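You operate a simulated robot arm through the tools that you are given. There is no shell and no other tool.

You run a simulated two-armed robot. Do the job below in one go: nothing can be reset, and whatever is moved stays where it is left.

Task
Put the round pot lid on the steamer and run the hob till the lid mists.
Fine: grey plug into the reel before its blue knob goes on; cream knob to high, back to off after the mist. Reel stays on.

The check looks at the end state, three seconds after you hand in, the way a careful person would. Anything else that was tipped, shoved, dropped, spilled or broken makes it a failure. A push-on lid holds only when it is set on centred and level and pressed home; a screw cap is set on level and turned clockwise until tight.

Robot
Two 7-joint arms with fingered hands on one trunk that stands fixed in place. Base frame: the origin is at the foot of the trunk, x ahead of it, y to its left, z up. Readings come in m, rad, newtons and seconds.
The left shoulder is at [0.05, 0.214, 0.869], the right one opposite. With the tool pointing down near the work surface each hand reaches from about 0.42 to 0.9 m from the base axis, measured 20 degrees to its own side. Payload 3 kg a hand.
The TCP of each hand is the grasp point between the finger pads, 0.026 m short of the fingertips. In the tool frame z runs along the fingers and y along their closing line. The gripper opens to 0.132 m; its body begins 0.073 m behind the TCP. The gripper is a hand of 3 fingers: y runs from the thumb to the fingers, the wrist lies at [0, 0, -0.229] in the tool frame.
Orientation is that of the tool frame in the base frame, as a unit quaternion [x, y, z, w]. With the fingers straight down and closing along the base's y, the tool's x points along the base's -x, its y along +y and its z along -z.

Tools
- The arms move only by the tool step_arm. It takes "left_moves", "right_moves" or both (then of equal length, played together; a hand with none holds still); each is text: rows parted by semicolons, each of 6 numbers parted by spaces: the shift along the tool's x, y, z in cm, then the turn, a rotation vector about the tool's x, y, z in rad. In form: dx dy dz rx ry rz; .... A call has 1 to 20 rows; each row is the pose to reach, as a shift and turn from the pose commanded when the call began, along the tool's axes at that moment. Each row takes 0.2 s and may step no farther than 0.05 m and 0.15 rad from the row before; otherwise, the whole call is refused. Where a pose cannot be reached the arm comes as near as it can. A force on the tool above 40 N (or 10 N above the force at the start of the call, whichever is more), or a blocked arm, ends the call early, and 0.2 s more pass. In this call time passes only in rows, and 0.2 s behind the last. The reply holds the time, the measured pose of the TCP, the force on the tool along the base axes, the opening and the grip force, in the units named above and with some noise, with the torque about the TCP (base axes, N m) and any sound that the robot's microphone picked up.
- Cameras (640 x 400 px; columns grow to the right, rows downward): "scene" is now at [0.0385, -0.0149, 1.4934]; the picture's right is [-0.07, -1.00, 0.00], its down [-0.64, 0.04, -0.77] and it looks along [0.77, -0.05, -0.64] (base axes); focal length 315 px, centre (320, 200). "left" rides on the left gripper at [-0.062, 0.003, -0.092] in its tool frame; the picture's right is [-0.05, -1.00, 0.00], its down [0.83, -0.04, -0.56] and it looks along [0.55, -0.03, 0.83] (tool axes); focal length 230 px, centre (320, 200). "right" rides on the right gripper at [0.062, 0.003, -0.092] in its tool frame; the picture's right is [-0.05, 1.00, 0.00], its down [-0.83, -0.04, -0.56] and it looks along [-0.55, -0.03, 0.83] (tool axes); focal length 230 px, centre (320, 200). There is no depth. A picture from a camera that has moved, and an enlarged one, comes with that camera's place and axes in the base frame and with its lens. The place of the scene camera against the robot may be out by one fixed shift of up to 0.018 m in any direction.
- get_image(camera): a new picture of that camera. No time passes.
- finger_targets(finger1, finger2, thumb_bend, hand): sets how far each is bent, from 0 (flat) to 1 (curled in); at 0.3 the hand is open as for a grip, at 0.7 the pads meet at the TCP. One left out holds its place. A second passes; each finger stops where it meets its share of the squeeze, and holds until it gets a number again. It is the only way to open and close the hand. It gives what a move gives, with no picture; readings hold the bend of each and the force on the fingers (four entries, about 0 where the hand has none), thumb and palm.
- turn_head(pan, tilt): turns the head with the scene camera to pan (to the left, within 1.501 rad either way) and tilt (down, from -0.506 to 1.204), counted from straight ahead of the robot. It gives what a move gives.
- zoom(camera, box): a new picture of the part [left, top, right, bottom] of that camera's present view, enlarged. No time passes.
- finish_job(): hands the job in; it is judged then, once.

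Places have to be worked out from the pictures, the camera data and where the tool is seen. Open the grippers and draw the arms clear of the work before you hand the job in, unless the task says otherwise.

The tools are called by a JSON object that holds its "method" and its "body". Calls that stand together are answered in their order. step_arm: Moves the arms, as the interface text tells. Its arguments: {"type":"object","properties":{"left_moves":{"type":"string"},"right_moves":{"type":"string"}},"required":[]} The other tools are called the same way: finger_targets (finger1, finger2, thumb_bend, hand) moves the fingers one by one; turn_head (pan, tilt) turns the head that bears the scene camera; get_image (camera) takes a picture; zoom (camera, box) takes an enlarged picture of a part of a camera's view; finish_job () hands the job in.

At the start:

```text
time_s: 0.0
left_tcp_pos: [0.4863, 0.2179, 1.1587]
left_ee_rot: [-0.001, 1.0, 0.0, 0.0]
left_wrist_force: [0.2, 0.5, 0.2]
left_ft_torque: [0.03, 0.0, -0.03]
left_opening: 0.1322
left_finger_force: 0.0
left_shape: jaw
left_bend: [0.3, 0.3, 0.3]
left_finger forces: [0.0, 0.0, 0.0, 0.1, 0.0, 0.1]
right_tcp_pos: [0.5676, -0.2733, 1.1478]
right_ee_rot: [0.0, 1.0, 0.0, 0.0]
right_wrist_force: [-0.1, 0.3, 0.1]
right_ft_torque: [0.01, 0.01, -0.01]
right_opening: 0.1319
right_finger_force: 0.0
right_shape: jaw
right_bend: [0.3, 0.3, 0.3]
right_finger forces: [0.0, 0.1, 0.1, 0.0, 0.1, 0.0]
head pan, tilt (commanded): [-0.065, 0.691]
```

scene: 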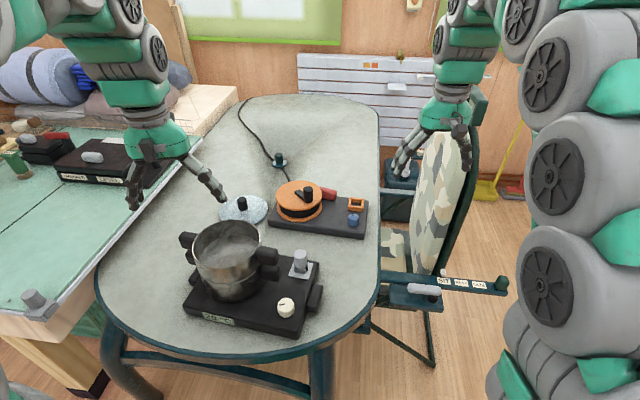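
right: 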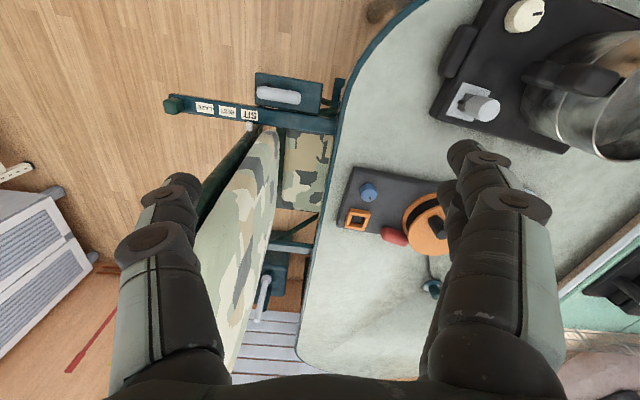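
left: 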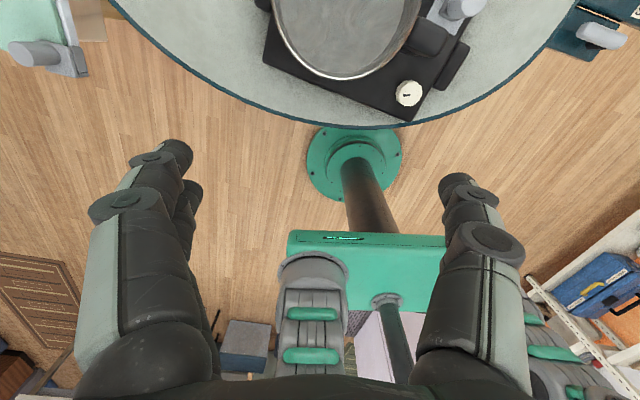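

The scene shows a hob with a steamer pot, a glass lid behind it, a cable reel box with orange reel, and a loose plug on a cord. I'll zoom in on each part before moving anything.

{"method": "zoom", "body": {"camera": "scene", "box": [170, 200, 340, 340]}}

{"method": "zoom", "body": {"camera": "scene", "box": [210, 140, 380, 245]}}

{"method": "zoom", "body": {"camera": "right", "box": [320, 130, 480, 310]}}

{"method": "zoom", "body": {"camera": "right", "box": [420, 0, 640, 170]}}

```text
2.86 times, centred on (255, 270) of scene
camera zoom: at [0.0385, -0.0149, 1.4934], right [-0.07, -1.0, 0.0], down [-0.64, 0.04, -0.77], along [0.77, -0.05, -0.64], focal length 900 px, centre (506, 0)
```

zoom: 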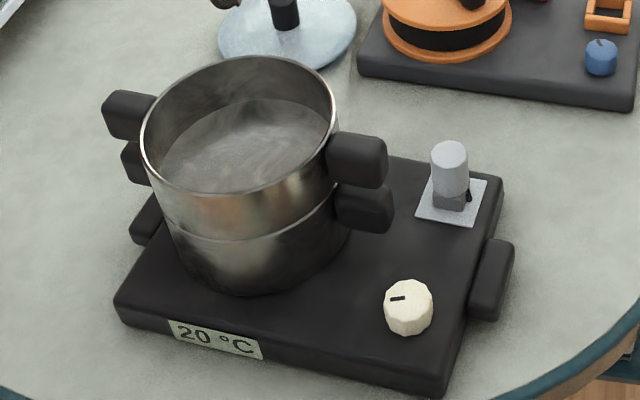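

```text
3.76 times, centred on (295, 192) of scene
camera zoom: at [0.0385, -0.0149, 1.4934], right [-0.07, -1.0, 0.0], down [-0.64, 0.04, -0.77], along [0.77, -0.05, -0.64], focal length 1186 px, centre (414, 228)
```

zoom: 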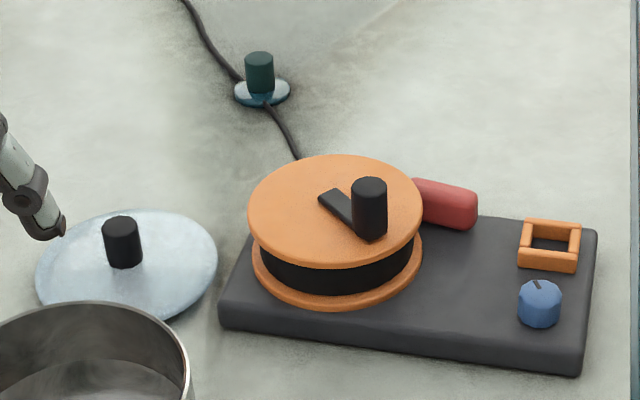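

```text
2.22 times, centred on (400, 220) of right
camera zoom: at [0.5063, -0.2689, 1.2408], right [0.05, 1.0, 0.0], down [0.83, -0.04, 0.56], along [0.55, -0.03, -0.83], focal length 511 px, centre (142, 156)
```

zoom: 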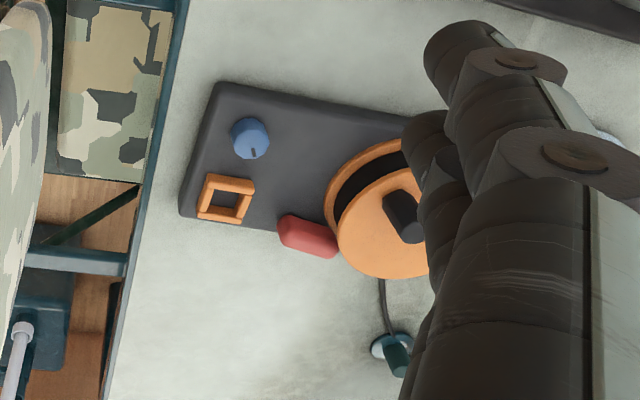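

```text
2.35 times, centred on (530, 85) of right
camera zoom: at [0.5063, -0.2689, 1.2408], right [0.05, 1.0, 0.0], down [0.83, -0.04, 0.56], along [0.55, -0.03, -0.83], focal length 541 px, centre (-174, 471)
```

zoom: 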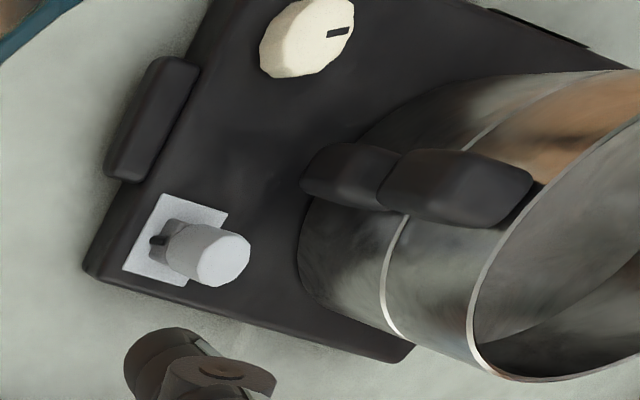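

Two-view estimates put the cream knob near (0.48, 0.04, 0.79), the grey plug near (0.61, 0.00, top 0.84), the blue knob near (0.785, -0.17, 0.79) and the lid near (0.91, 0.20). I'll move both hands well above the work for closer views, with the left hand tilted forward so it can reach the lid.

{"method": "step_arm", "body": {"left_moves": "-3.4 -0.18 1.0 0 -0.055 0; -6.8 -0.36 2.0 0 -0.11 0; -10.2 -0.54 3.0 0 -0.165 0; -13.6 -0.72 4.0 0 -0.22 0; -17.0 -0.9 5.0 0 -0.275 0; -20.4 -1.08 6.0 0 -0.33 0; -23.8 -1.26 7.0 0 -0.385 0; -27.2 -1.44 8.0 0 -0.44 0; -30.6 -1.62 9.0 0 -0.495 0; -34.0 -1.8 10.0 0 -0.55 0", "right_moves": "-1.3 0.83 0.8 0 0 0; -2.6 1.66 1.6 0 0 0; -3.9 2.49 2.4 0 0 0; -5.2 3.32 3.2 0 0 0; -6.5 4.15 4.0 0 0 0; -7.8 4.98 4.8 0 0 0; -9.1 5.81 5.6 0 0 0; -10.4 6.64 6.4 0 0 0; -11.7 7.47 7.2 0 0 0; -13.0 8.3 8.0 0 0 0"}}

```text
time_s: 2.2
left_tcp_pos: [0.8306, 0.2021, 1.0568]
left_ee_rot: [0.0, 0.962, 0.0, 0.272]
left_wrist_force: [0.0, 0.8, -0.4]
left_ft_torque: [0.04, 0.03, -0.02]
left_opening: 0.1321
left_finger_force: 0.0
left_shape: jaw
left_bend: [0.3, 0.3, 0.3]
left_finger forces: [0.0, 0.0, 0.1, 0.0, 0.1, 0.1]
right_tcp_pos: [0.6984, -0.1912, 1.0663]
right_ee_rot: [0.001, 1.0, 0.0, 0.0]
right_wrist_force: [-0.5, -0.1, 0.3]
right_ft_torque: [-0.01, 0.0, 0.0]
right_opening: 0.1319
right_finger_force: 0.0
right_shape: jaw
right_bend: [0.3, 0.3, 0.3]
right_finger forces: [0.0, 0.1, 0.0, 0.1, 0.0, 0.1]
head pan, tilt (commanded): [-0.065, 0.691]
```

Both moves went cleanly. Now I'll take pictures from both wrist cameras and the scene camera.

{"method": "get_image", "body": {"camera": "left"}}

{"method": "get_image", "body": {"camera": "right"}}

{"method": "get_image", "body": {"camera": "scene"}}

```text
taken
camera left: at [0.8338, 0.2035, 1.1663], right [0.04, -1.0, 0.03], down [-1.0, -0.04, 0.04], along [-0.04, -0.03, -1.0], focal length 230 px, centre (320, 200)
```

left: 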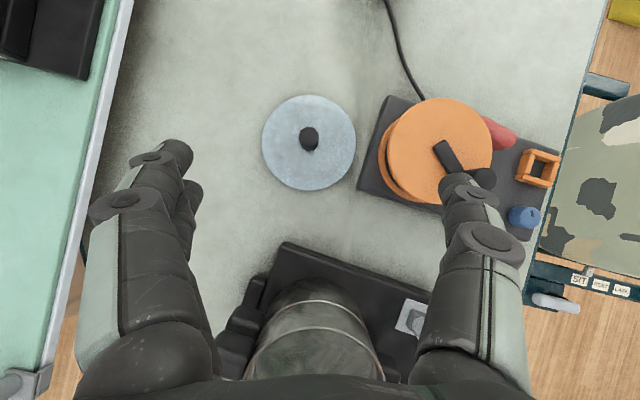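

```text
taken
camera right: at [0.6366, -0.186, 1.1598], right [0.05, 1.0, 0.0], down [0.83, -0.04, 0.55], along [0.55, -0.03, -0.83], focal length 230 px, centre (320, 200)
```

right: 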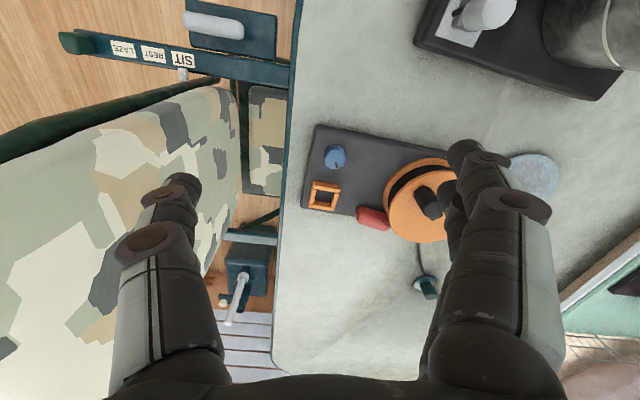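

```text
taken
camera scene: at [0.0385, -0.0149, 1.4934], right [-0.07, -1.0, 0.0], down [-0.64, 0.04, -0.77], along [0.77, -0.05, -0.64], focal length 315 px, centre (320, 200)
```

scene: 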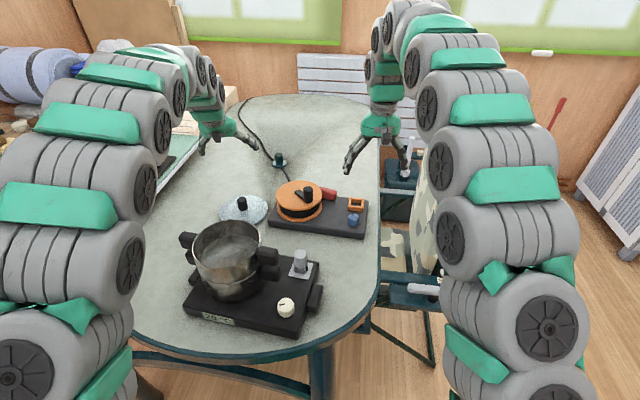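

The left camera is now looking nearly straight down at the lid and reel. I'll zoom in on the details from both wrist cameras to triangulate.

{"method": "zoom", "body": {"camera": "left", "box": [250, 85, 370, 205]}}

{"method": "zoom", "body": {"camera": "left", "box": [470, 120, 590, 240]}}

{"method": "zoom", "body": {"camera": "right", "box": [280, 110, 460, 250]}}

{"method": "zoom", "body": {"camera": "right", "box": [400, 0, 640, 150]}}

{"method": "zoom", "body": {"camera": "scene", "box": [260, 240, 340, 340]}}

{"method": "zoom", "body": {"camera": "scene", "box": [330, 185, 390, 245]}}

```text
3.33 times, centred on (310, 145) of left
camera zoom: at [0.8338, 0.2035, 1.1663], right [0.04, -1.0, 0.03], down [-1.0, -0.04, 0.04], along [-0.04, -0.03, -1.0], focal length 767 px, centre (353, 383)
```

zoom: 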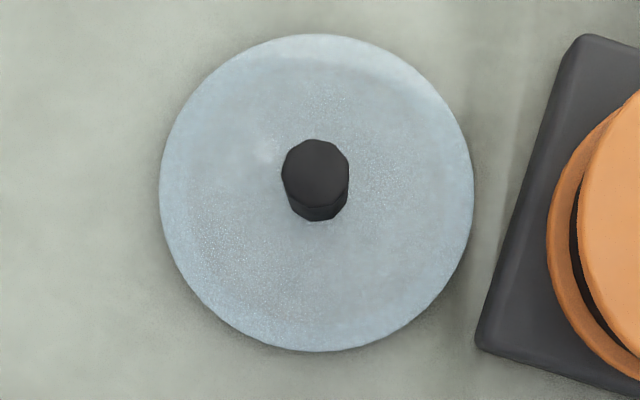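

```text
3.33 times, centred on (530, 180) of left
camera zoom: at [0.8338, 0.2035, 1.1663], right [0.04, -1.0, 0.03], down [-1.0, -0.04, 0.04], along [-0.04, -0.03, -1.0], focal length 767 px, centre (-380, 267)
```

zoom: 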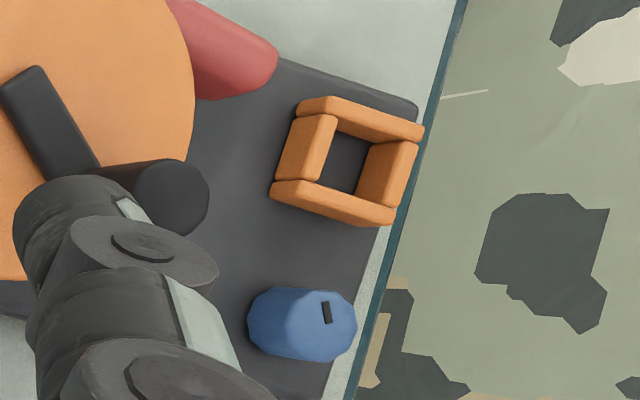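

```text
2.86 times, centred on (370, 180) of right
camera zoom: at [0.6366, -0.186, 1.1598], right [0.05, 1.0, 0.0], down [0.83, -0.04, 0.55], along [0.55, -0.03, -0.83], focal length 657 px, centre (177, 257)
```

zoom: 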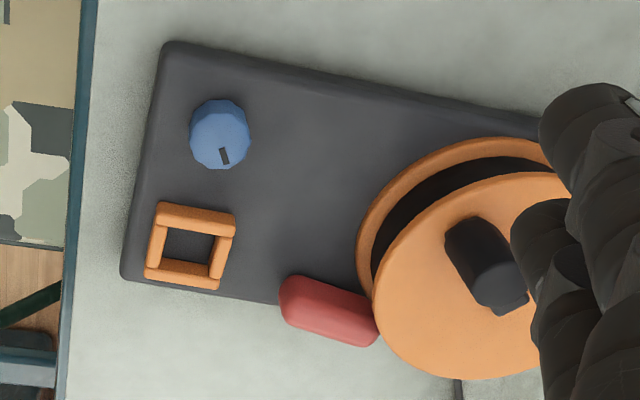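

```text
2.67 times, centred on (520, 75) of right
camera zoom: at [0.6366, -0.186, 1.1598], right [0.05, 1.0, 0.0], down [0.83, -0.04, 0.55], along [0.55, -0.03, -0.83], focal length 614 px, centre (-213, 533)
```

zoom: 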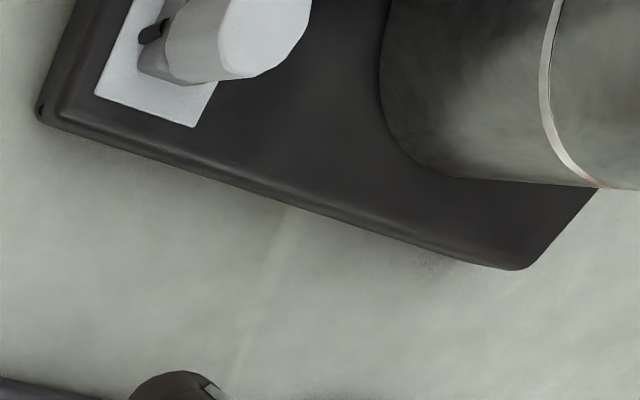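

```text
4.00 times, centred on (300, 290) of scene
camera zoom: at [0.0385, -0.0149, 1.4934], right [-0.07, -1.0, 0.0], down [-0.64, 0.04, -0.77], along [0.77, -0.05, -0.64], focal length 1261 px, centre (400, -160)
```

zoom: 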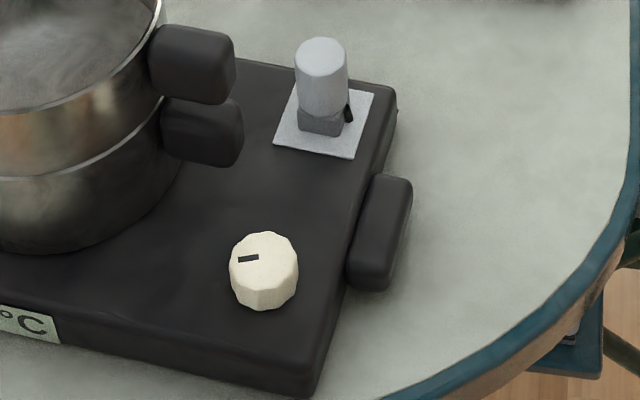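

```text
6.67 times, centred on (360, 215) of scene
camera zoom: at [0.0385, -0.0149, 1.4934], right [-0.07, -1.0, 0.0], down [-0.64, 0.04, -0.77], along [0.77, -0.05, -0.64], focal length 2101 px, centre (53, 100)
```

zoom: 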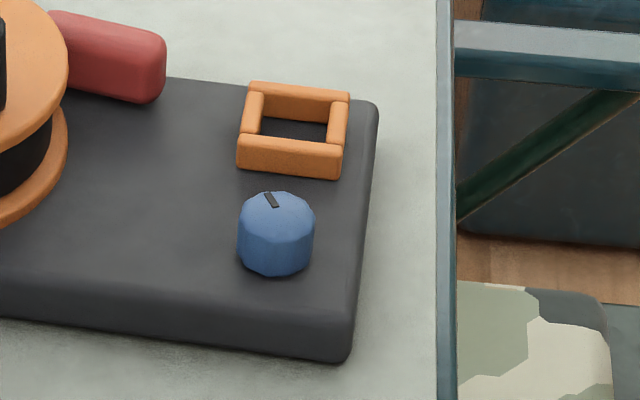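

I need more detail on the plug's small black nub and on the socket frame, so I'll zoom tighter on both.

{"method": "zoom", "body": {"camera": "scene", "box": [284, 244, 320, 284]}}

{"method": "zoom", "body": {"camera": "scene", "box": [344, 194, 370, 230]}}

{"method": "zoom", "body": {"camera": "right", "box": [300, 140, 355, 220]}}

{"method": "zoom", "body": {"camera": "left", "box": [505, 135, 570, 235]}}

{"method": "zoom", "body": {"camera": "left", "box": [220, 240, 440, 380]}}

```text
10.00 times, centred on (302, 264) of scene
camera zoom: at [0.0385, -0.0149, 1.4934], right [-0.07, -1.0, 0.0], down [-0.64, 0.04, -0.77], along [0.77, -0.05, -0.64], focal length 3152 px, centre (500, -440)
```

zoom: 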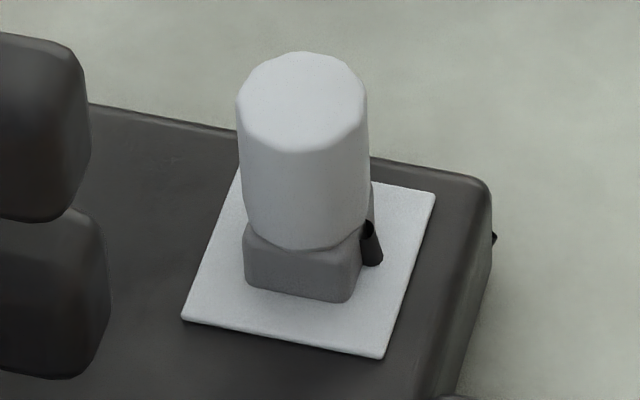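

```text
11.11 times, centred on (357, 212) of scene
camera zoom: at [0.0385, -0.0149, 1.4934], right [-0.07, -1.0, 0.0], down [-0.64, 0.04, -0.77], along [0.77, -0.05, -0.64], focal length 3502 px, centre (-91, 67)
```

zoom: 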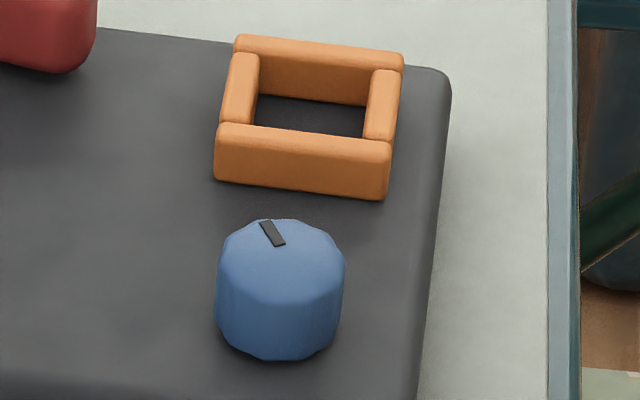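

```text
5.00 times, centred on (328, 180) of right
camera zoom: at [0.6366, -0.186, 1.1598], right [0.05, 1.0, 0.0], down [0.83, -0.04, 0.55], along [0.55, -0.03, -0.83], focal length 1150 px, centre (282, 300)
```

zoom: 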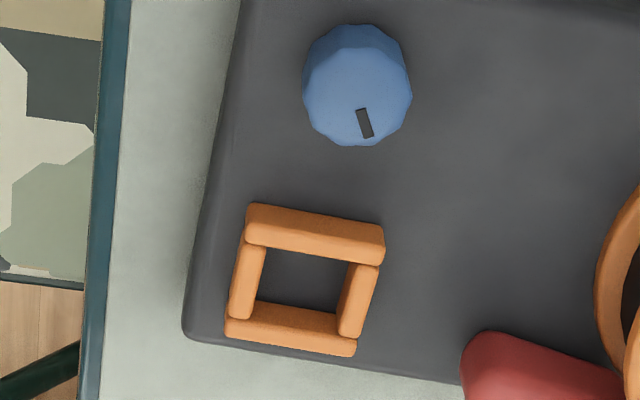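

```text
4.00 times, centred on (538, 185) of left
camera zoom: at [0.8338, 0.2035, 1.1663], right [0.04, -1.0, 0.03], down [-1.0, -0.04, 0.04], along [-0.04, -0.03, -1.0], focal length 920 px, centre (-550, 260)
```

zoom: 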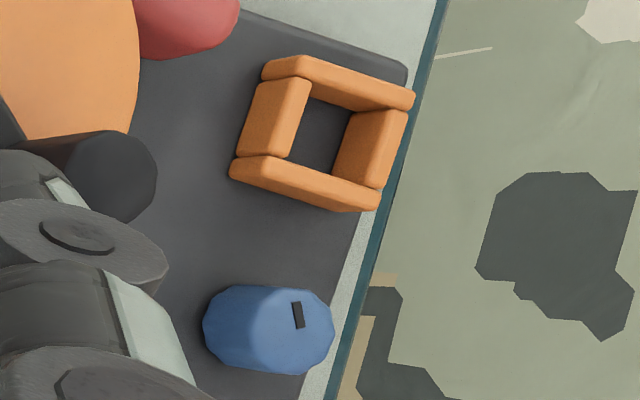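

```text
2.86 times, centred on (330, 310) of left
camera zoom: at [0.8338, 0.2035, 1.1663], right [0.04, -1.0, 0.03], down [-1.0, -0.04, 0.04], along [-0.04, -0.03, -1.0], focal length 657 px, centre (291, -114)
```

zoom: 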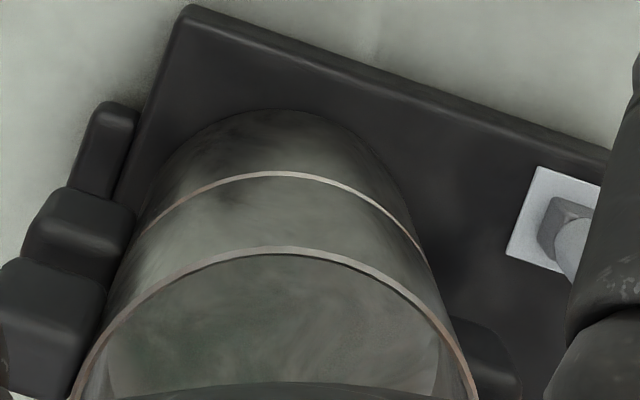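

The socket sits near (0.89, -0.19) and the plug near (0.61, 0.0). I'll bring the right hand lower beside the plug for a closer look at its nub and its yaw.

{"method": "step_arm", "body": {"right_moves": "1.6 1.8 2.2 0 0 0; 3.2 3.6 4.4 0 0 0; 4.8 5.4 6.6 0 0 0; 6.4 7.2 8.8 0 0 0; 8.0 9.0 11.0 0 0 0; 9.8 11.0 13.2 0 0 0"}}

{"method": "get_image", "body": {"camera": "right"}}

{"method": "get_image", "body": {"camera": "left"}}

```text
time_s: 3.6
left_tcp_pos: [0.8293, 0.2026, 1.0567]
left_ee_rot: [0.0, 0.962, 0.001, 0.272]
left_wrist_force: [-0.4, 0.1, 0.9]
left_ft_torque: [0.0, 0.01, -0.02]
left_opening: 0.1318
left_finger_force: 0.2
left_shape: jaw
left_bend: [0.3, 0.3, 0.3]
left_finger forces: [0.0, 0.1, 0.0, 0.1, 0.0, 0.0]
right_tcp_pos: [0.596, -0.0798, 0.9387]
right_ee_rot: [-0.001, 1.0, 0.001, 0.002]
right_wrist_force: [-0.1, 0.1, 0.5]
right_ft_torque: [-0.01, 0.04, 0.03]
right_opening: 0.1319
right_finger_force: 0.2
right_shape: jaw
right_bend: [0.3, 0.3, 0.3]
right_finger forces: [0.1, 0.0, 0.1, 0.0, 0.0, 0.0]
head pan, tilt (commanded): [-0.065, 0.691]
```

```text
taken
camera right: at [0.5348, -0.0762, 1.03], right [0.05, 1.0, 0.0], down [0.83, -0.04, 0.56], along [0.56, -0.03, -0.83], focal length 230 px, centre (320, 200)
```

right: 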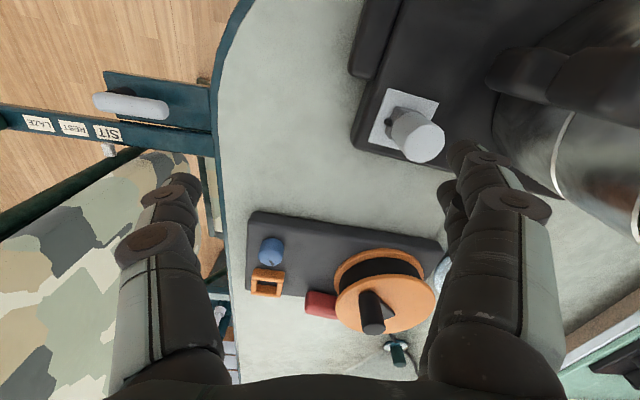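

```text
taken
camera left: at [0.8332, 0.2035, 1.1663], right [0.04, -1.0, 0.03], down [-1.0, -0.04, 0.04], along [-0.04, -0.03, -1.0], focal length 230 px, centre (320, 200)
```

left: 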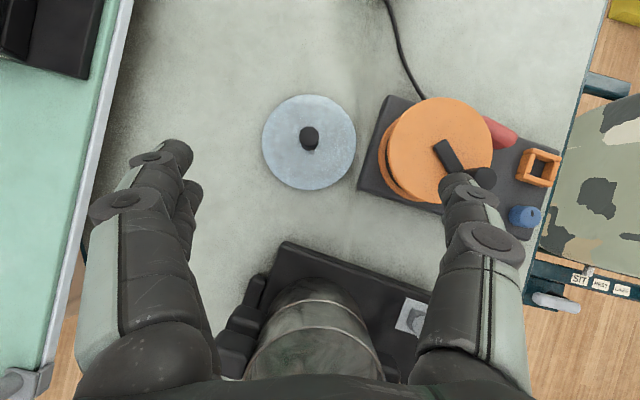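

The plug, socket and knobs are all visible from this lower vantage. I'll zoom in on each.

{"method": "zoom", "body": {"camera": "right", "box": [355, 75, 465, 185]}}

{"method": "zoom", "body": {"camera": "right", "box": [235, 215, 325, 315]}}

{"method": "zoom", "body": {"camera": "right", "box": [320, 235, 450, 385]}}

```text
3.64 times, centred on (410, 130) of right
camera zoom: at [0.5348, -0.0762, 1.03], right [0.05, 1.0, 0.0], down [0.83, -0.04, 0.56], along [0.56, -0.03, -0.83], focal length 837 px, centre (-7, 454)
```

zoom: 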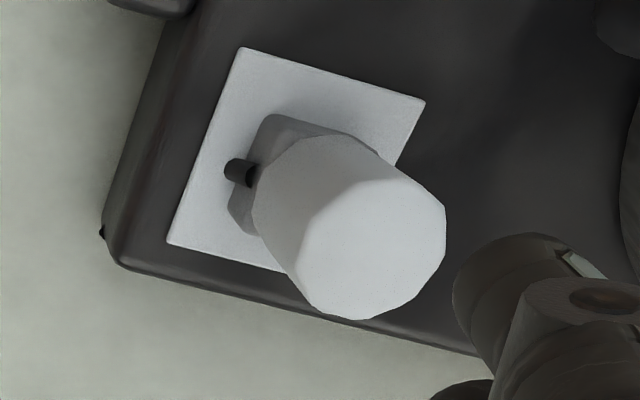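

```text
4.00 times, centred on (280, 265) of right
camera zoom: at [0.5348, -0.0762, 1.03], right [0.05, 1.0, 0.0], down [0.83, -0.04, 0.56], along [0.56, -0.03, -0.83], focal length 920 px, centre (480, -60)
```

zoom: 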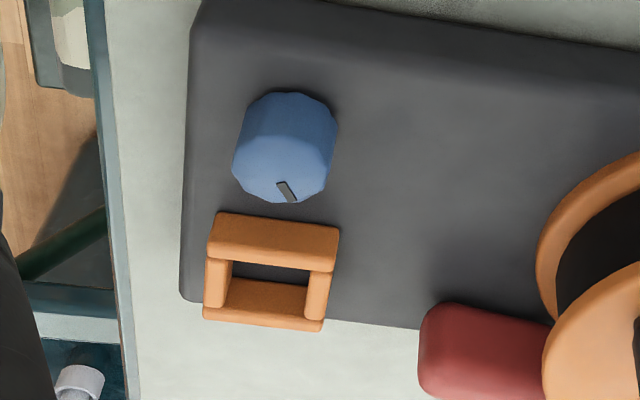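

```text
2.67 times, centred on (385, 310) of right
camera zoom: at [0.5348, -0.0762, 1.03], right [0.05, 1.0, 0.0], down [0.83, -0.04, 0.56], along [0.56, -0.03, -0.83], focal length 614 px, centre (147, -93)
```

zoom: 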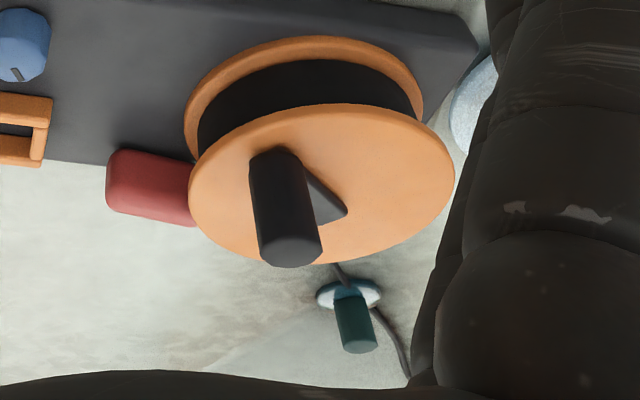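

The plug's black nub is a short cord stub on its -y face, and its square base looks aligned with the hob. Before going over the plug, which is close to the pot handle, I'll half-close the right fingers to keep the hand narrow.

{"method": "finger_targets", "body": {"hand": "right", "finger1": 0.48, "finger2": 0.48, "thumb_bend": 0.48}}

{"method": "get_image", "body": {"camera": "right"}}

```text
time_s: 4.6
left_tcp_pos: [0.8287, 0.2019, 1.0554]
left_ee_rot: [0.0, 0.962, 0.0, 0.271]
left_wrist_force: [0.1, -0.6, 0.0]
left_ft_torque: [-0.01, 0.02, -0.05]
left_opening: 0.1319
left_finger_force: 0.1
left_shape: jaw
left_bend: [0.3, 0.3, 0.3]
left_finger forces: [0.0, 0.1, 0.1, 0.0, 0.0, 0.1]
right_tcp_pos: [0.5976, -0.0806, 0.9379]
right_ee_rot: [0.0, 1.0, 0.0, 0.0]
right_wrist_force: [-0.5, -0.3, -0.1]
right_ft_torque: [0.03, 0.01, -0.01]
right_opening: 0.0751
right_finger_force: 0.1
right_shape: fingers
right_bend: [0.48, 0.48, 0.48]
right_finger forces: [0.0, 0.0, 0.0, 0.1, 0.1, 0.1]
head pan, tilt (commanded): [-0.065, 0.691]
```

```text
taken
camera right: at [0.5349, -0.0763, 1.0297], right [0.05, 1.0, 0.0], down [0.83, -0.04, 0.56], along [0.55, -0.03, -0.83], focal length 230 px, centre (320, 200)
```

right: 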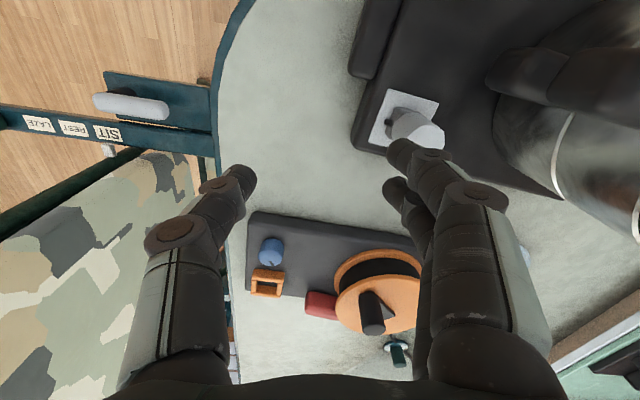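

The hand is narrower now at about 75 mm. I'll move above the plug at a safe height with a 0.3 rad forward tilt, which the far socket will need for reach, and look again.

{"method": "step_arm", "body": {"right_moves": "-0.4 2.0 0.4 0 -0.06 0; -0.8 4.0 0.8 0 -0.12 0; -1.2 6.0 1.2 0 -0.18 0; -1.4 7.5 1.5 0 -0.24 0; -1.4 9.0 1.8 0 -0.30 0"}}

{"method": "get_image", "body": {"camera": "right"}}

{"method": "get_image", "body": {"camera": "scene"}}

```text
time_s: 5.8
left_tcp_pos: [0.8286, 0.2028, 1.0555]
left_ee_rot: [0.001, 0.962, 0.0, 0.272]
left_wrist_force: [0.1, 0.0, 0.3]
left_ft_torque: [0.04, 0.01, -0.01]
left_opening: 0.1318
left_finger_force: 0.0
left_shape: jaw
left_bend: [0.3, 0.3, 0.3]
left_finger forces: [0.0, 0.1, 0.0, 0.0, 0.0, 0.0]
right_tcp_pos: [0.6146, 0.0115, 0.9179]
right_ee_rot: [0.0, 0.988, 0.0, 0.151]
right_wrist_force: [0.2, 0.4, 0.4]
right_ft_torque: [0.01, 0.04, -0.03]
right_opening: 0.075
right_finger_force: 0.2
right_shape: fingers
right_bend: [0.48, 0.48, 0.48]
right_finger forces: [0.0, 0.0, 0.0, 0.0, 0.0, 0.0]
head pan, tilt (commanded): [-0.065, 0.691]
```

```text
taken
camera right: at [0.5286, 0.0159, 0.9887], right [0.05, 1.0, 0.02], down [0.63, -0.04, 0.78], along [0.78, -0.03, -0.63], focal length 230 px, centre (320, 200)
```

right: 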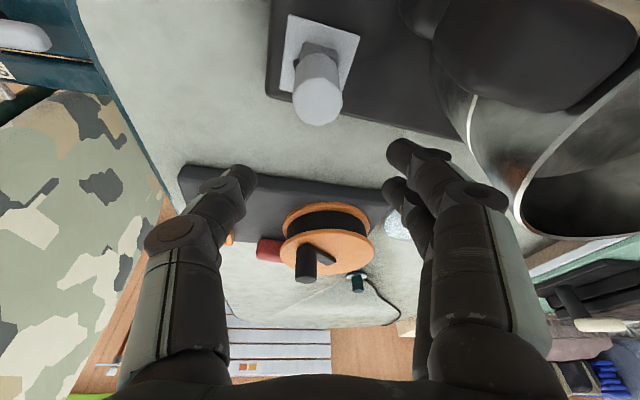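

```text
taken
camera scene: at [0.0385, -0.0149, 1.4934], right [-0.07, -1.0, 0.0], down [-0.64, 0.04, -0.77], along [0.77, -0.05, -0.64], focal length 315 px, centre (320, 200)
```

scene: 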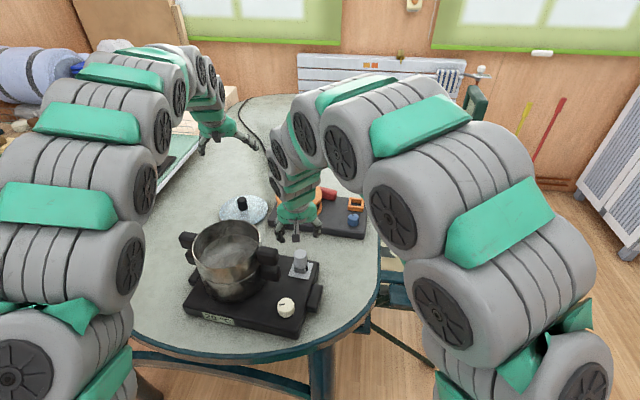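

The plug is directly ahead in the right view. I'll zoom in to fix its top and base positions against the TCP.

{"method": "zoom", "body": {"camera": "right", "box": [260, 0, 420, 140]}}

{"method": "zoom", "body": {"camera": "scene", "box": [250, 200, 350, 300]}}

```text
2.86 times, centred on (340, 70) of right
camera zoom: at [0.5286, 0.0159, 0.9887], right [0.05, 1.0, 0.02], down [0.63, -0.04, 0.78], along [0.78, -0.03, -0.63], focal length 657 px, centre (263, 571)
```

zoom: 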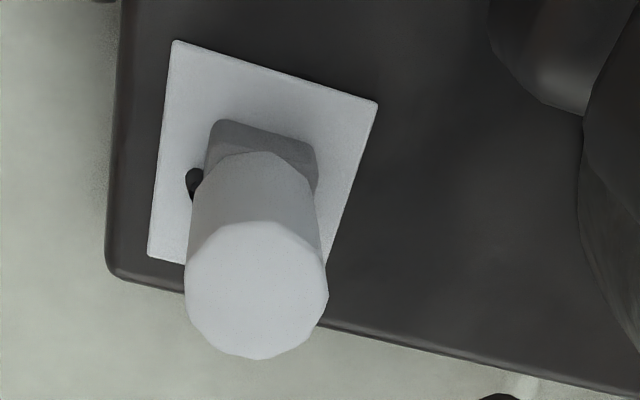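

```text
4.00 times, centred on (300, 250) of scene
camera zoom: at [0.0385, -0.0149, 1.4934], right [-0.07, -1.0, 0.0], down [-0.64, 0.04, -0.77], along [0.77, -0.05, -0.64], focal length 1261 px, centre (400, 0)
```

zoom: 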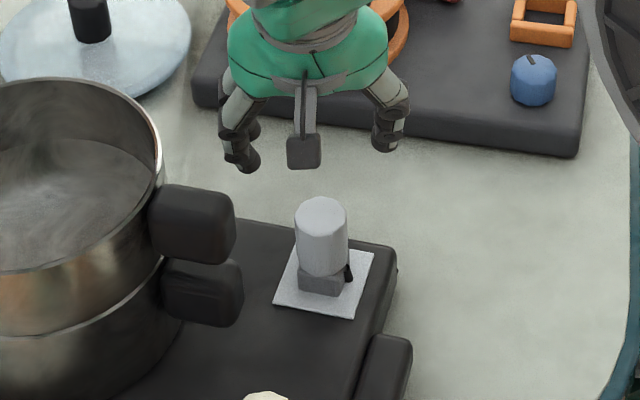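

The pot's side handle is only about 35 mm from the plug, so I'll need a different finger direction there. Before choosing one, I'll move over the socket with the hand vertical to test how far the right arm really reaches and to see the socket up close.

{"method": "step_arm", "body": {"right_moves": "-3.1 -2.5 0.95 0 0.0375 0; -6.2 -5.0 1.9 0 0.075 0; -9.3 -7.5 2.85 0 0.1125 0; -12.4 -10.0 3.8 0 0.15 0; -15.5 -12.5 4.75 0 0.1875 0; -18.6 -15.0 5.7 0 0.225 0; -21.7 -17.5 6.65 0 0.2625 0; -24.8 -20.0 7.6 0 0.30 0"}}

{"method": "get_image", "body": {"camera": "right"}}

```text
time_s: 7.6
left_tcp_pos: [0.8287, 0.2011, 1.0555]
left_ee_rot: [0.0, 0.962, 0.0, 0.272]
left_wrist_force: [0.1, 0.2, 0.3]
left_ft_torque: [-0.01, -0.03, -0.03]
left_opening: 0.1319
left_finger_force: 0.1
left_shape: jaw
left_bend: [0.3, 0.3, 0.3]
left_finger forces: [0.0, 0.0, 0.0, 0.1, 0.0, 0.0]
right_tcp_pos: [0.8269, -0.178, 0.9404]
right_ee_rot: [-0.001, 1.0, 0.0, 0.0]
right_wrist_force: [-0.4, 1.1, 0.4]
right_ft_torque: [-0.03, 0.01, -0.01]
right_opening: 0.0745
right_finger_force: 0.1
right_shape: fingers
right_bend: [0.48, 0.48, 0.48]
right_finger forces: [0.0, 0.1, 0.0, 0.1, 0.0, 0.0]
right hand out of reach, approached as far as the arm can: row 8
head pan, tilt (commanded): [-0.065, 0.691]
```

```text
taken
camera right: at [0.7648, -0.1732, 1.0323], right [0.05, 1.0, 0.0], down [0.83, -0.04, 0.55], along [0.55, -0.03, -0.83], focal length 230 px, centre (320, 200)
```

right: 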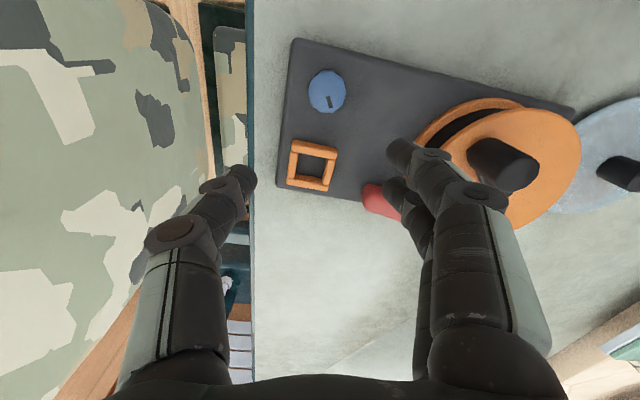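

The vertical hand tops out near x≈0.83 at this height, so at plug height the socket needs only a small tilt, about 0.2 rad. Next I'll zoom on the socket and blue knob from here.

{"method": "zoom", "body": {"camera": "right", "box": [270, 40, 400, 210]}}

{"method": "zoom", "body": {"camera": "right", "box": [380, 60, 640, 230]}}

```text
2.35 times, centred on (335, 125) of right
camera zoom: at [0.7648, -0.1732, 1.0323], right [0.05, 1.0, 0.0], down [0.83, -0.04, 0.55], along [0.55, -0.03, -0.83], focal length 541 px, centre (285, 376)
```

zoom: 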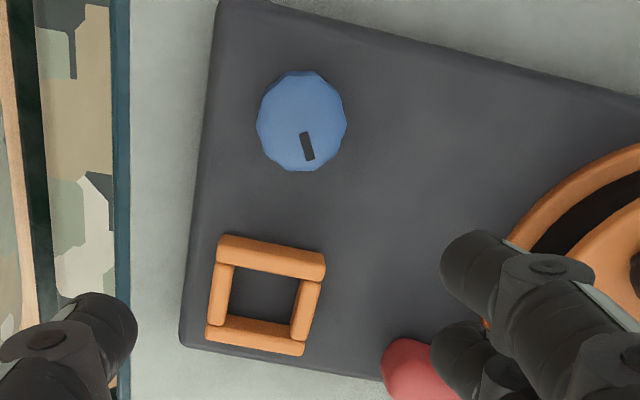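

```text
2.35 times, centred on (510, 145) of right
camera zoom: at [0.7648, -0.1732, 1.0323], right [0.05, 1.0, 0.0], down [0.83, -0.04, 0.55], along [0.55, -0.03, -0.83], focal length 541 px, centre (-127, 329)
```

zoom: 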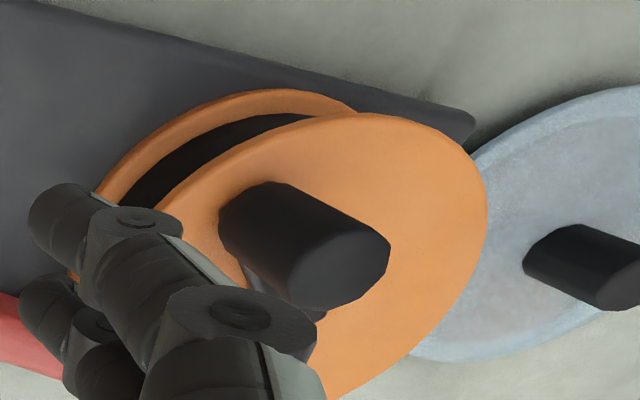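

Refined estimates: socket (0.890, -0.191), blue knob (0.805, -0.168), plug axis (0.612, 0.0115), hob yaw about -17° and reel yaw about -13°. The safest grasp has the thumb on the pot side and the hand yawed about -135°, so I'll back up and test whether the wrist can turn that way.

{"method": "step_arm", "body": {"right_moves": "3.2 1.5 -1.5 0 0 0; 6.4 3.0 -3.0 0 0 0; 9.6 4.5 -4.5 0 0 0; 12.7 5.8 -6.0 0 0 0; 12.7 5.8 -6.0 0 0 0.147; 12.7 5.8 -6.0 0 0 0.294; 12.7 5.8 -6.0 0 0 0.441; 12.7 5.8 -6.0 0 0 0.588; 12.7 5.8 -6.0 0 0 0.735; 12.7 5.8 -6.0 0 0 0.882; 12.7 5.8 -6.0 0 0 1.029; 12.7 5.8 -6.0 0 0 1.176; 12.7 5.8 -6.0 0 0 1.323; 12.7 5.8 -6.0 0 0 1.47; 12.7 5.8 -6.0 0 0 1.617; 12.7 5.8 -6.0 0 0 1.764; 12.7 5.8 -6.0 0 0 1.911; 12.7 5.8 -6.0 0 0 2.058; 12.7 5.8 -6.0 0 0 2.205; 12.7 5.8 -6.0 0 0 2.35"}}

{"method": "get_image", "body": {"camera": "scene"}}

{"method": "get_image", "body": {"camera": "right"}}

```text
time_s: 11.8
left_tcp_pos: [0.8285, 0.2017, 1.0556]
left_ee_rot: [0.0, 0.963, 0.0, 0.271]
left_wrist_force: [0.1, -0.4, 0.0]
left_ft_torque: [0.0, 0.01, -0.03]
left_opening: 0.1317
left_finger_force: 0.0
left_shape: jaw
left_bend: [0.3, 0.3, 0.3]
left_finger forces: [0.0, 0.0, 0.0, 0.0, 0.1, 0.1]
right_tcp_pos: [0.6977, -0.1176, 0.9993]
right_ee_rot: [0.923, 0.384, 0.0, 0.0]
right_wrist_force: [0.1, -0.9, 0.0]
right_ft_torque: [-0.03, 0.01, -0.04]
right_opening: 0.075
right_finger_force: 0.0
right_shape: fingers
right_bend: [0.48, 0.48, 0.48]
right_finger forces: [0.0, 0.0, 0.0, 0.0, 0.0, 0.0]
head pan, tilt (commanded): [-0.065, 0.691]
```

```text
taken
camera scene: at [0.0385, -0.0149, 1.4934], right [-0.07, -1.0, 0.0], down [-0.64, 0.04, -0.77], along [0.77, -0.05, -0.64], focal length 315 px, centre (320, 200)
```

scene: 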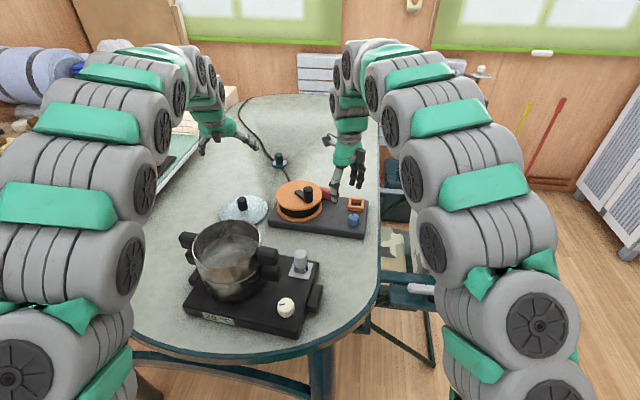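

```text
taken
camera right: at [0.7436, -0.0759, 1.0915], right [0.67, -0.74, 0.0], down [-0.62, -0.56, 0.56], along [-0.41, -0.37, -0.83], focal length 230 px, centre (320, 200)
```

right: 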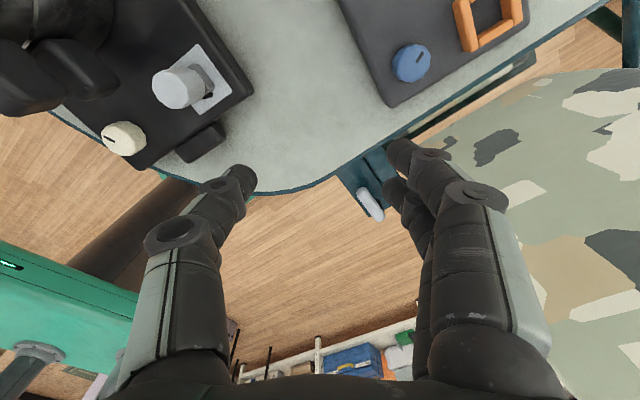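

The wrist turned fully with no trouble. Now I'll add the 0.25 rad tilt, leaning away from the pot, and hover over the plug at z about 0.92.

{"method": "step_arm", "body": {"right_moves": "0.62 -3.04 1.58 0 0.05 0; 1.25 -6.07 3.16 0 0.10 0; 1.87 -9.11 4.74 0 0.15 0; 2.5 -12.14 6.32 0 0.20 0; 3.12 -15.18 7.9 0 0.25 0"}}

{"method": "get_image", "body": {"camera": "right"}}

{"method": "zoom", "body": {"camera": "scene", "box": [160, 190, 340, 340]}}

```text
time_s: 13.0
left_tcp_pos: [0.8275, 0.201, 1.056]
left_ee_rot: [0.0, 0.962, -0.001, 0.271]
left_wrist_force: [0.9, 0.1, 0.3]
left_ft_torque: [0.0, -0.01, 0.03]
left_opening: 0.1319
left_finger_force: 0.1
left_shape: jaw
left_bend: [0.3, 0.3, 0.3]
left_finger forces: [0.0, 0.1, 0.0, 0.1, 0.0, 0.0]
right_tcp_pos: [0.6137, 0.0119, 0.9206]
right_ee_rot: [0.916, 0.382, 0.116, -0.049]
right_wrist_force: [0.2, -0.9, 0.6]
right_ft_torque: [0.02, -0.01, 0.0]
right_opening: 0.075
right_finger_force: 0.1
right_shape: fingers
right_bend: [0.48, 0.48, 0.48]
right_finger forces: [0.0, 0.1, 0.0, 0.1, 0.0, 0.0]
head pan, tilt (commanded): [-0.065, 0.691]
```

```text
taken
camera right: at [0.6414, 0.0375, 1.0248], right [0.67, -0.74, -0.01], down [-0.69, -0.64, 0.33], along [-0.25, -0.21, -0.94], focal length 230 px, centre (320, 200)
```

right: 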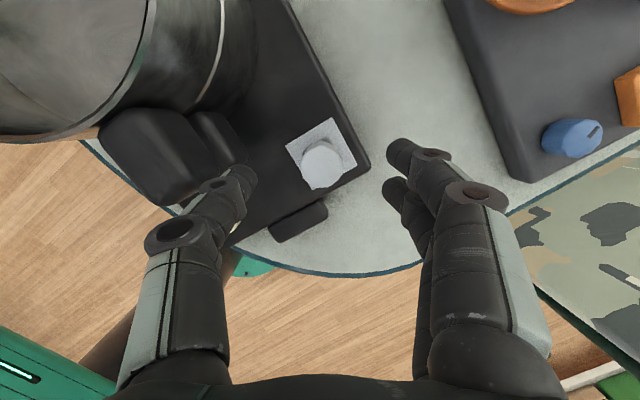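

```text
2.67 times, centred on (250, 265) of scene
camera zoom: at [0.0385, -0.0149, 1.4934], right [-0.07, -1.0, 0.0], down [-0.64, 0.04, -0.77], along [0.77, -0.05, -0.64], focal length 840 px, centre (507, 27)
```

zoom: 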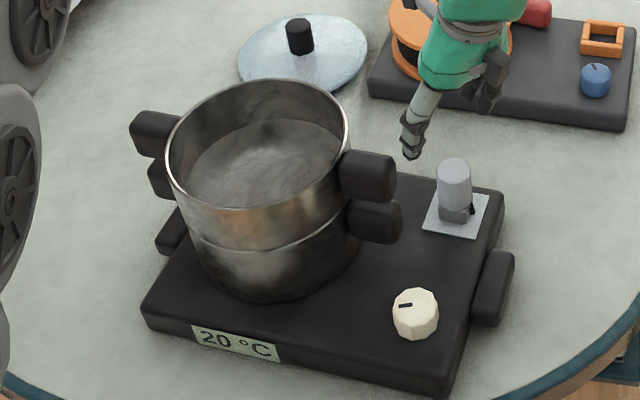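

The plug and the pot handle are both in view. I'll zoom in to work out the alignment and the thumb's clearance to the handle.

{"method": "zoom", "body": {"camera": "right", "box": [90, 90, 430, 300]}}

{"method": "zoom", "body": {"camera": "right", "box": [270, 110, 370, 210]}}

```text
1.88 times, centred on (260, 195) of right
camera zoom: at [0.6414, 0.0375, 1.0248], right [0.67, -0.74, -0.01], down [-0.69, -0.64, 0.33], along [-0.25, -0.21, -0.94], focal length 433 px, centre (433, 209)
```

zoom: 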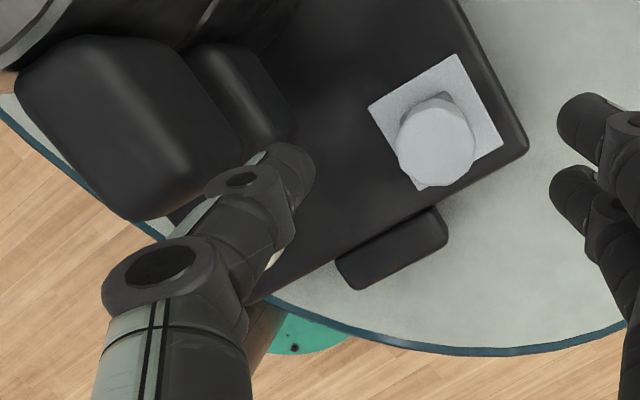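

```text
4.00 times, centred on (320, 160) of right
camera zoom: at [0.6414, 0.0375, 1.0248], right [0.67, -0.74, -0.01], down [-0.69, -0.64, 0.33], along [-0.25, -0.21, -0.94], focal length 920 px, centre (320, 360)
```

zoom: 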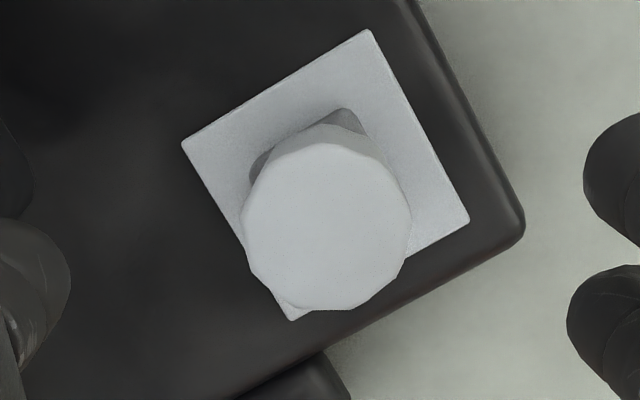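

The plug axis computes to (0.612, 0.013), with the base at z≈0.762 and the top at ≈0.832. To keep the thumb further from the handle I'll yaw about 8° more, add a little tilt, and narrow the fingers to about 56 mm.

{"method": "step_arm", "body": {"right_moves": "0 0 0 0.0192 0.025 -0.0675; 0 0 0 0.0384 0.05 -0.135"}}

{"method": "finger_targets", "body": {"hand": "right", "finger1": 0.54, "finger2": 0.54, "thumb_bend": 0.54}}

{"method": "get_image", "body": {"camera": "right"}}

```text
time_s: 13.6
left_tcp_pos: [0.8294, 0.2025, 1.0564]
left_ee_rot: [0.0, 0.963, 0.0, 0.271]
left_wrist_force: [0.0, 0.6, 0.3]
left_ft_torque: [-0.01, -0.01, 0.02]
left_opening: 0.1315
left_finger_force: 0.1
left_shape: jaw
left_bend: [0.3, 0.3, 0.3]
left_finger forces: [0.0, 0.1, 0.1, 0.1, 0.0, 0.1]
right_tcp_pos: [0.6118, 0.0104, 0.9206]
right_ee_rot: [0.883, 0.445, 0.133, -0.068]
right_wrist_force: [0.1, 0.2, 0.9]
right_ft_torque: [0.01, 0.0, 0.0]
right_opening: 0.075
right_finger_force: 0.2
right_shape: fingers
right_bend: [0.48, 0.48, 0.48]
right_finger forces: [0.0, 0.0, 0.0, 0.0, 0.0, 0.0]
head pan, tilt (commanded): [-0.065, 0.691]
```

```text
time_s: 14.6
left_tcp_pos: [0.8292, 0.2032, 1.0553]
left_ee_rot: [0.0, 0.963, 0.0, 0.271]
left_wrist_force: [-0.4, 0.4, 0.5]
left_ft_torque: [0.0, -0.01, -0.01]
left_opening: 0.1319
left_finger_force: 0.0
left_shape: jaw
left_bend: [0.3, 0.3, 0.3]
left_finger forces: [0.0, 0.0, 0.0, 0.0, 0.0, 0.0]
right_tcp_pos: [0.6135, 0.0113, 0.9195]
right_ee_rot: [0.883, 0.444, 0.134, -0.067]
right_wrist_force: [0.4, 0.0, 0.7]
right_ft_torque: [-0.01, -0.01, 0.02]
right_opening: 0.055
right_finger_force: 0.0
right_shape: fingers
right_bend: [0.54, 0.54, 0.54]
right_finger forces: [0.0, 0.0, 0.0, 0.1, 0.0, 0.0]
head pan, tilt (commanded): [-0.065, 0.691]
```

```text
taken
camera right: at [0.6339, 0.035, 1.0269], right [0.77, -0.64, -0.02], down [-0.61, -0.74, 0.29], along [-0.19, -0.21, -0.96], focal length 230 px, centre (320, 200)
```

right: 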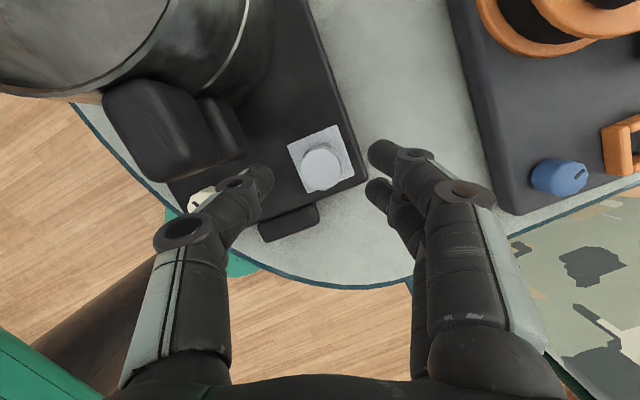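

The hand is aligned over the plug with the thumb on the handle side. I'll descend 70 mm straight down, with a slight bias away from the handle, and check again.

{"method": "step_arm", "body": {"right_moves": "-0.5 0.06 1.68 0 0 0; -0.98 0.12 3.36 0 0 0; -1.47 0.17 5.04 0 0 0; -1.96 0.23 6.72 0 0 0"}}

{"method": "get_image", "body": {"camera": "right"}}

{"method": "zoom", "body": {"camera": "scene", "box": [230, 190, 340, 300]}}

```text
time_s: 15.6
left_tcp_pos: [0.8287, 0.2022, 1.0568]
left_ee_rot: [0.001, 0.963, 0.0, 0.271]
left_wrist_force: [-0.7, -1.1, -0.4]
left_ft_torque: [-0.04, -0.02, -0.01]
left_opening: 0.1319
left_finger_force: 0.0
left_shape: jaw
left_bend: [0.3, 0.3, 0.3]
left_finger forces: [0.0, 0.1, 0.0, 0.1, 0.0, 0.0]
right_tcp_pos: [0.6142, 0.0082, 0.8509]
right_ee_rot: [0.883, 0.444, 0.134, -0.067]
right_wrist_force: [0.6, 0.1, 0.0]
right_ft_torque: [-0.01, 0.03, 0.02]
right_opening: 0.0548
right_finger_force: 0.0
right_shape: fingers
right_bend: [0.54, 0.54, 0.54]
right_finger forces: [0.0, 0.0, 0.1, 0.0, 0.0, 0.0]
head pan, tilt (commanded): [-0.065, 0.691]
```

```text
taken
camera right: at [0.635, 0.0319, 0.9573], right [0.77, -0.64, -0.01], down [-0.61, -0.74, 0.28], along [-0.19, -0.21, -0.96], focal length 230 px, centre (320, 200)
```

right: 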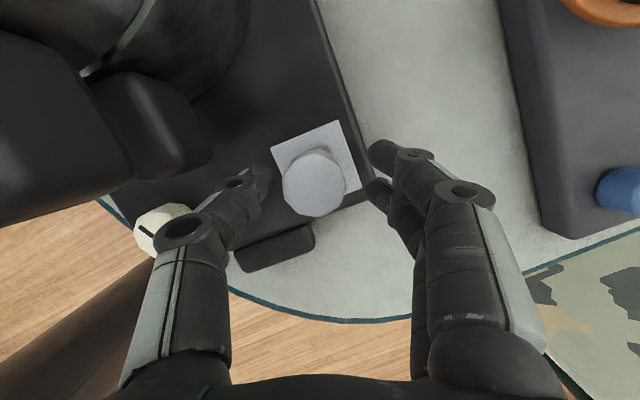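

```text
3.64 times, centred on (285, 245) of scene
camera zoom: at [0.0385, -0.0149, 1.4934], right [-0.07, -1.0, 0.0], down [-0.64, 0.04, -0.77], along [0.77, -0.05, -0.64], focal length 1146 px, centre (447, 36)
```

zoom: 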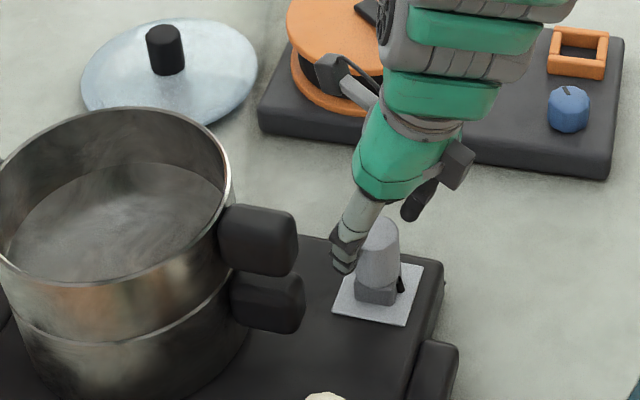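

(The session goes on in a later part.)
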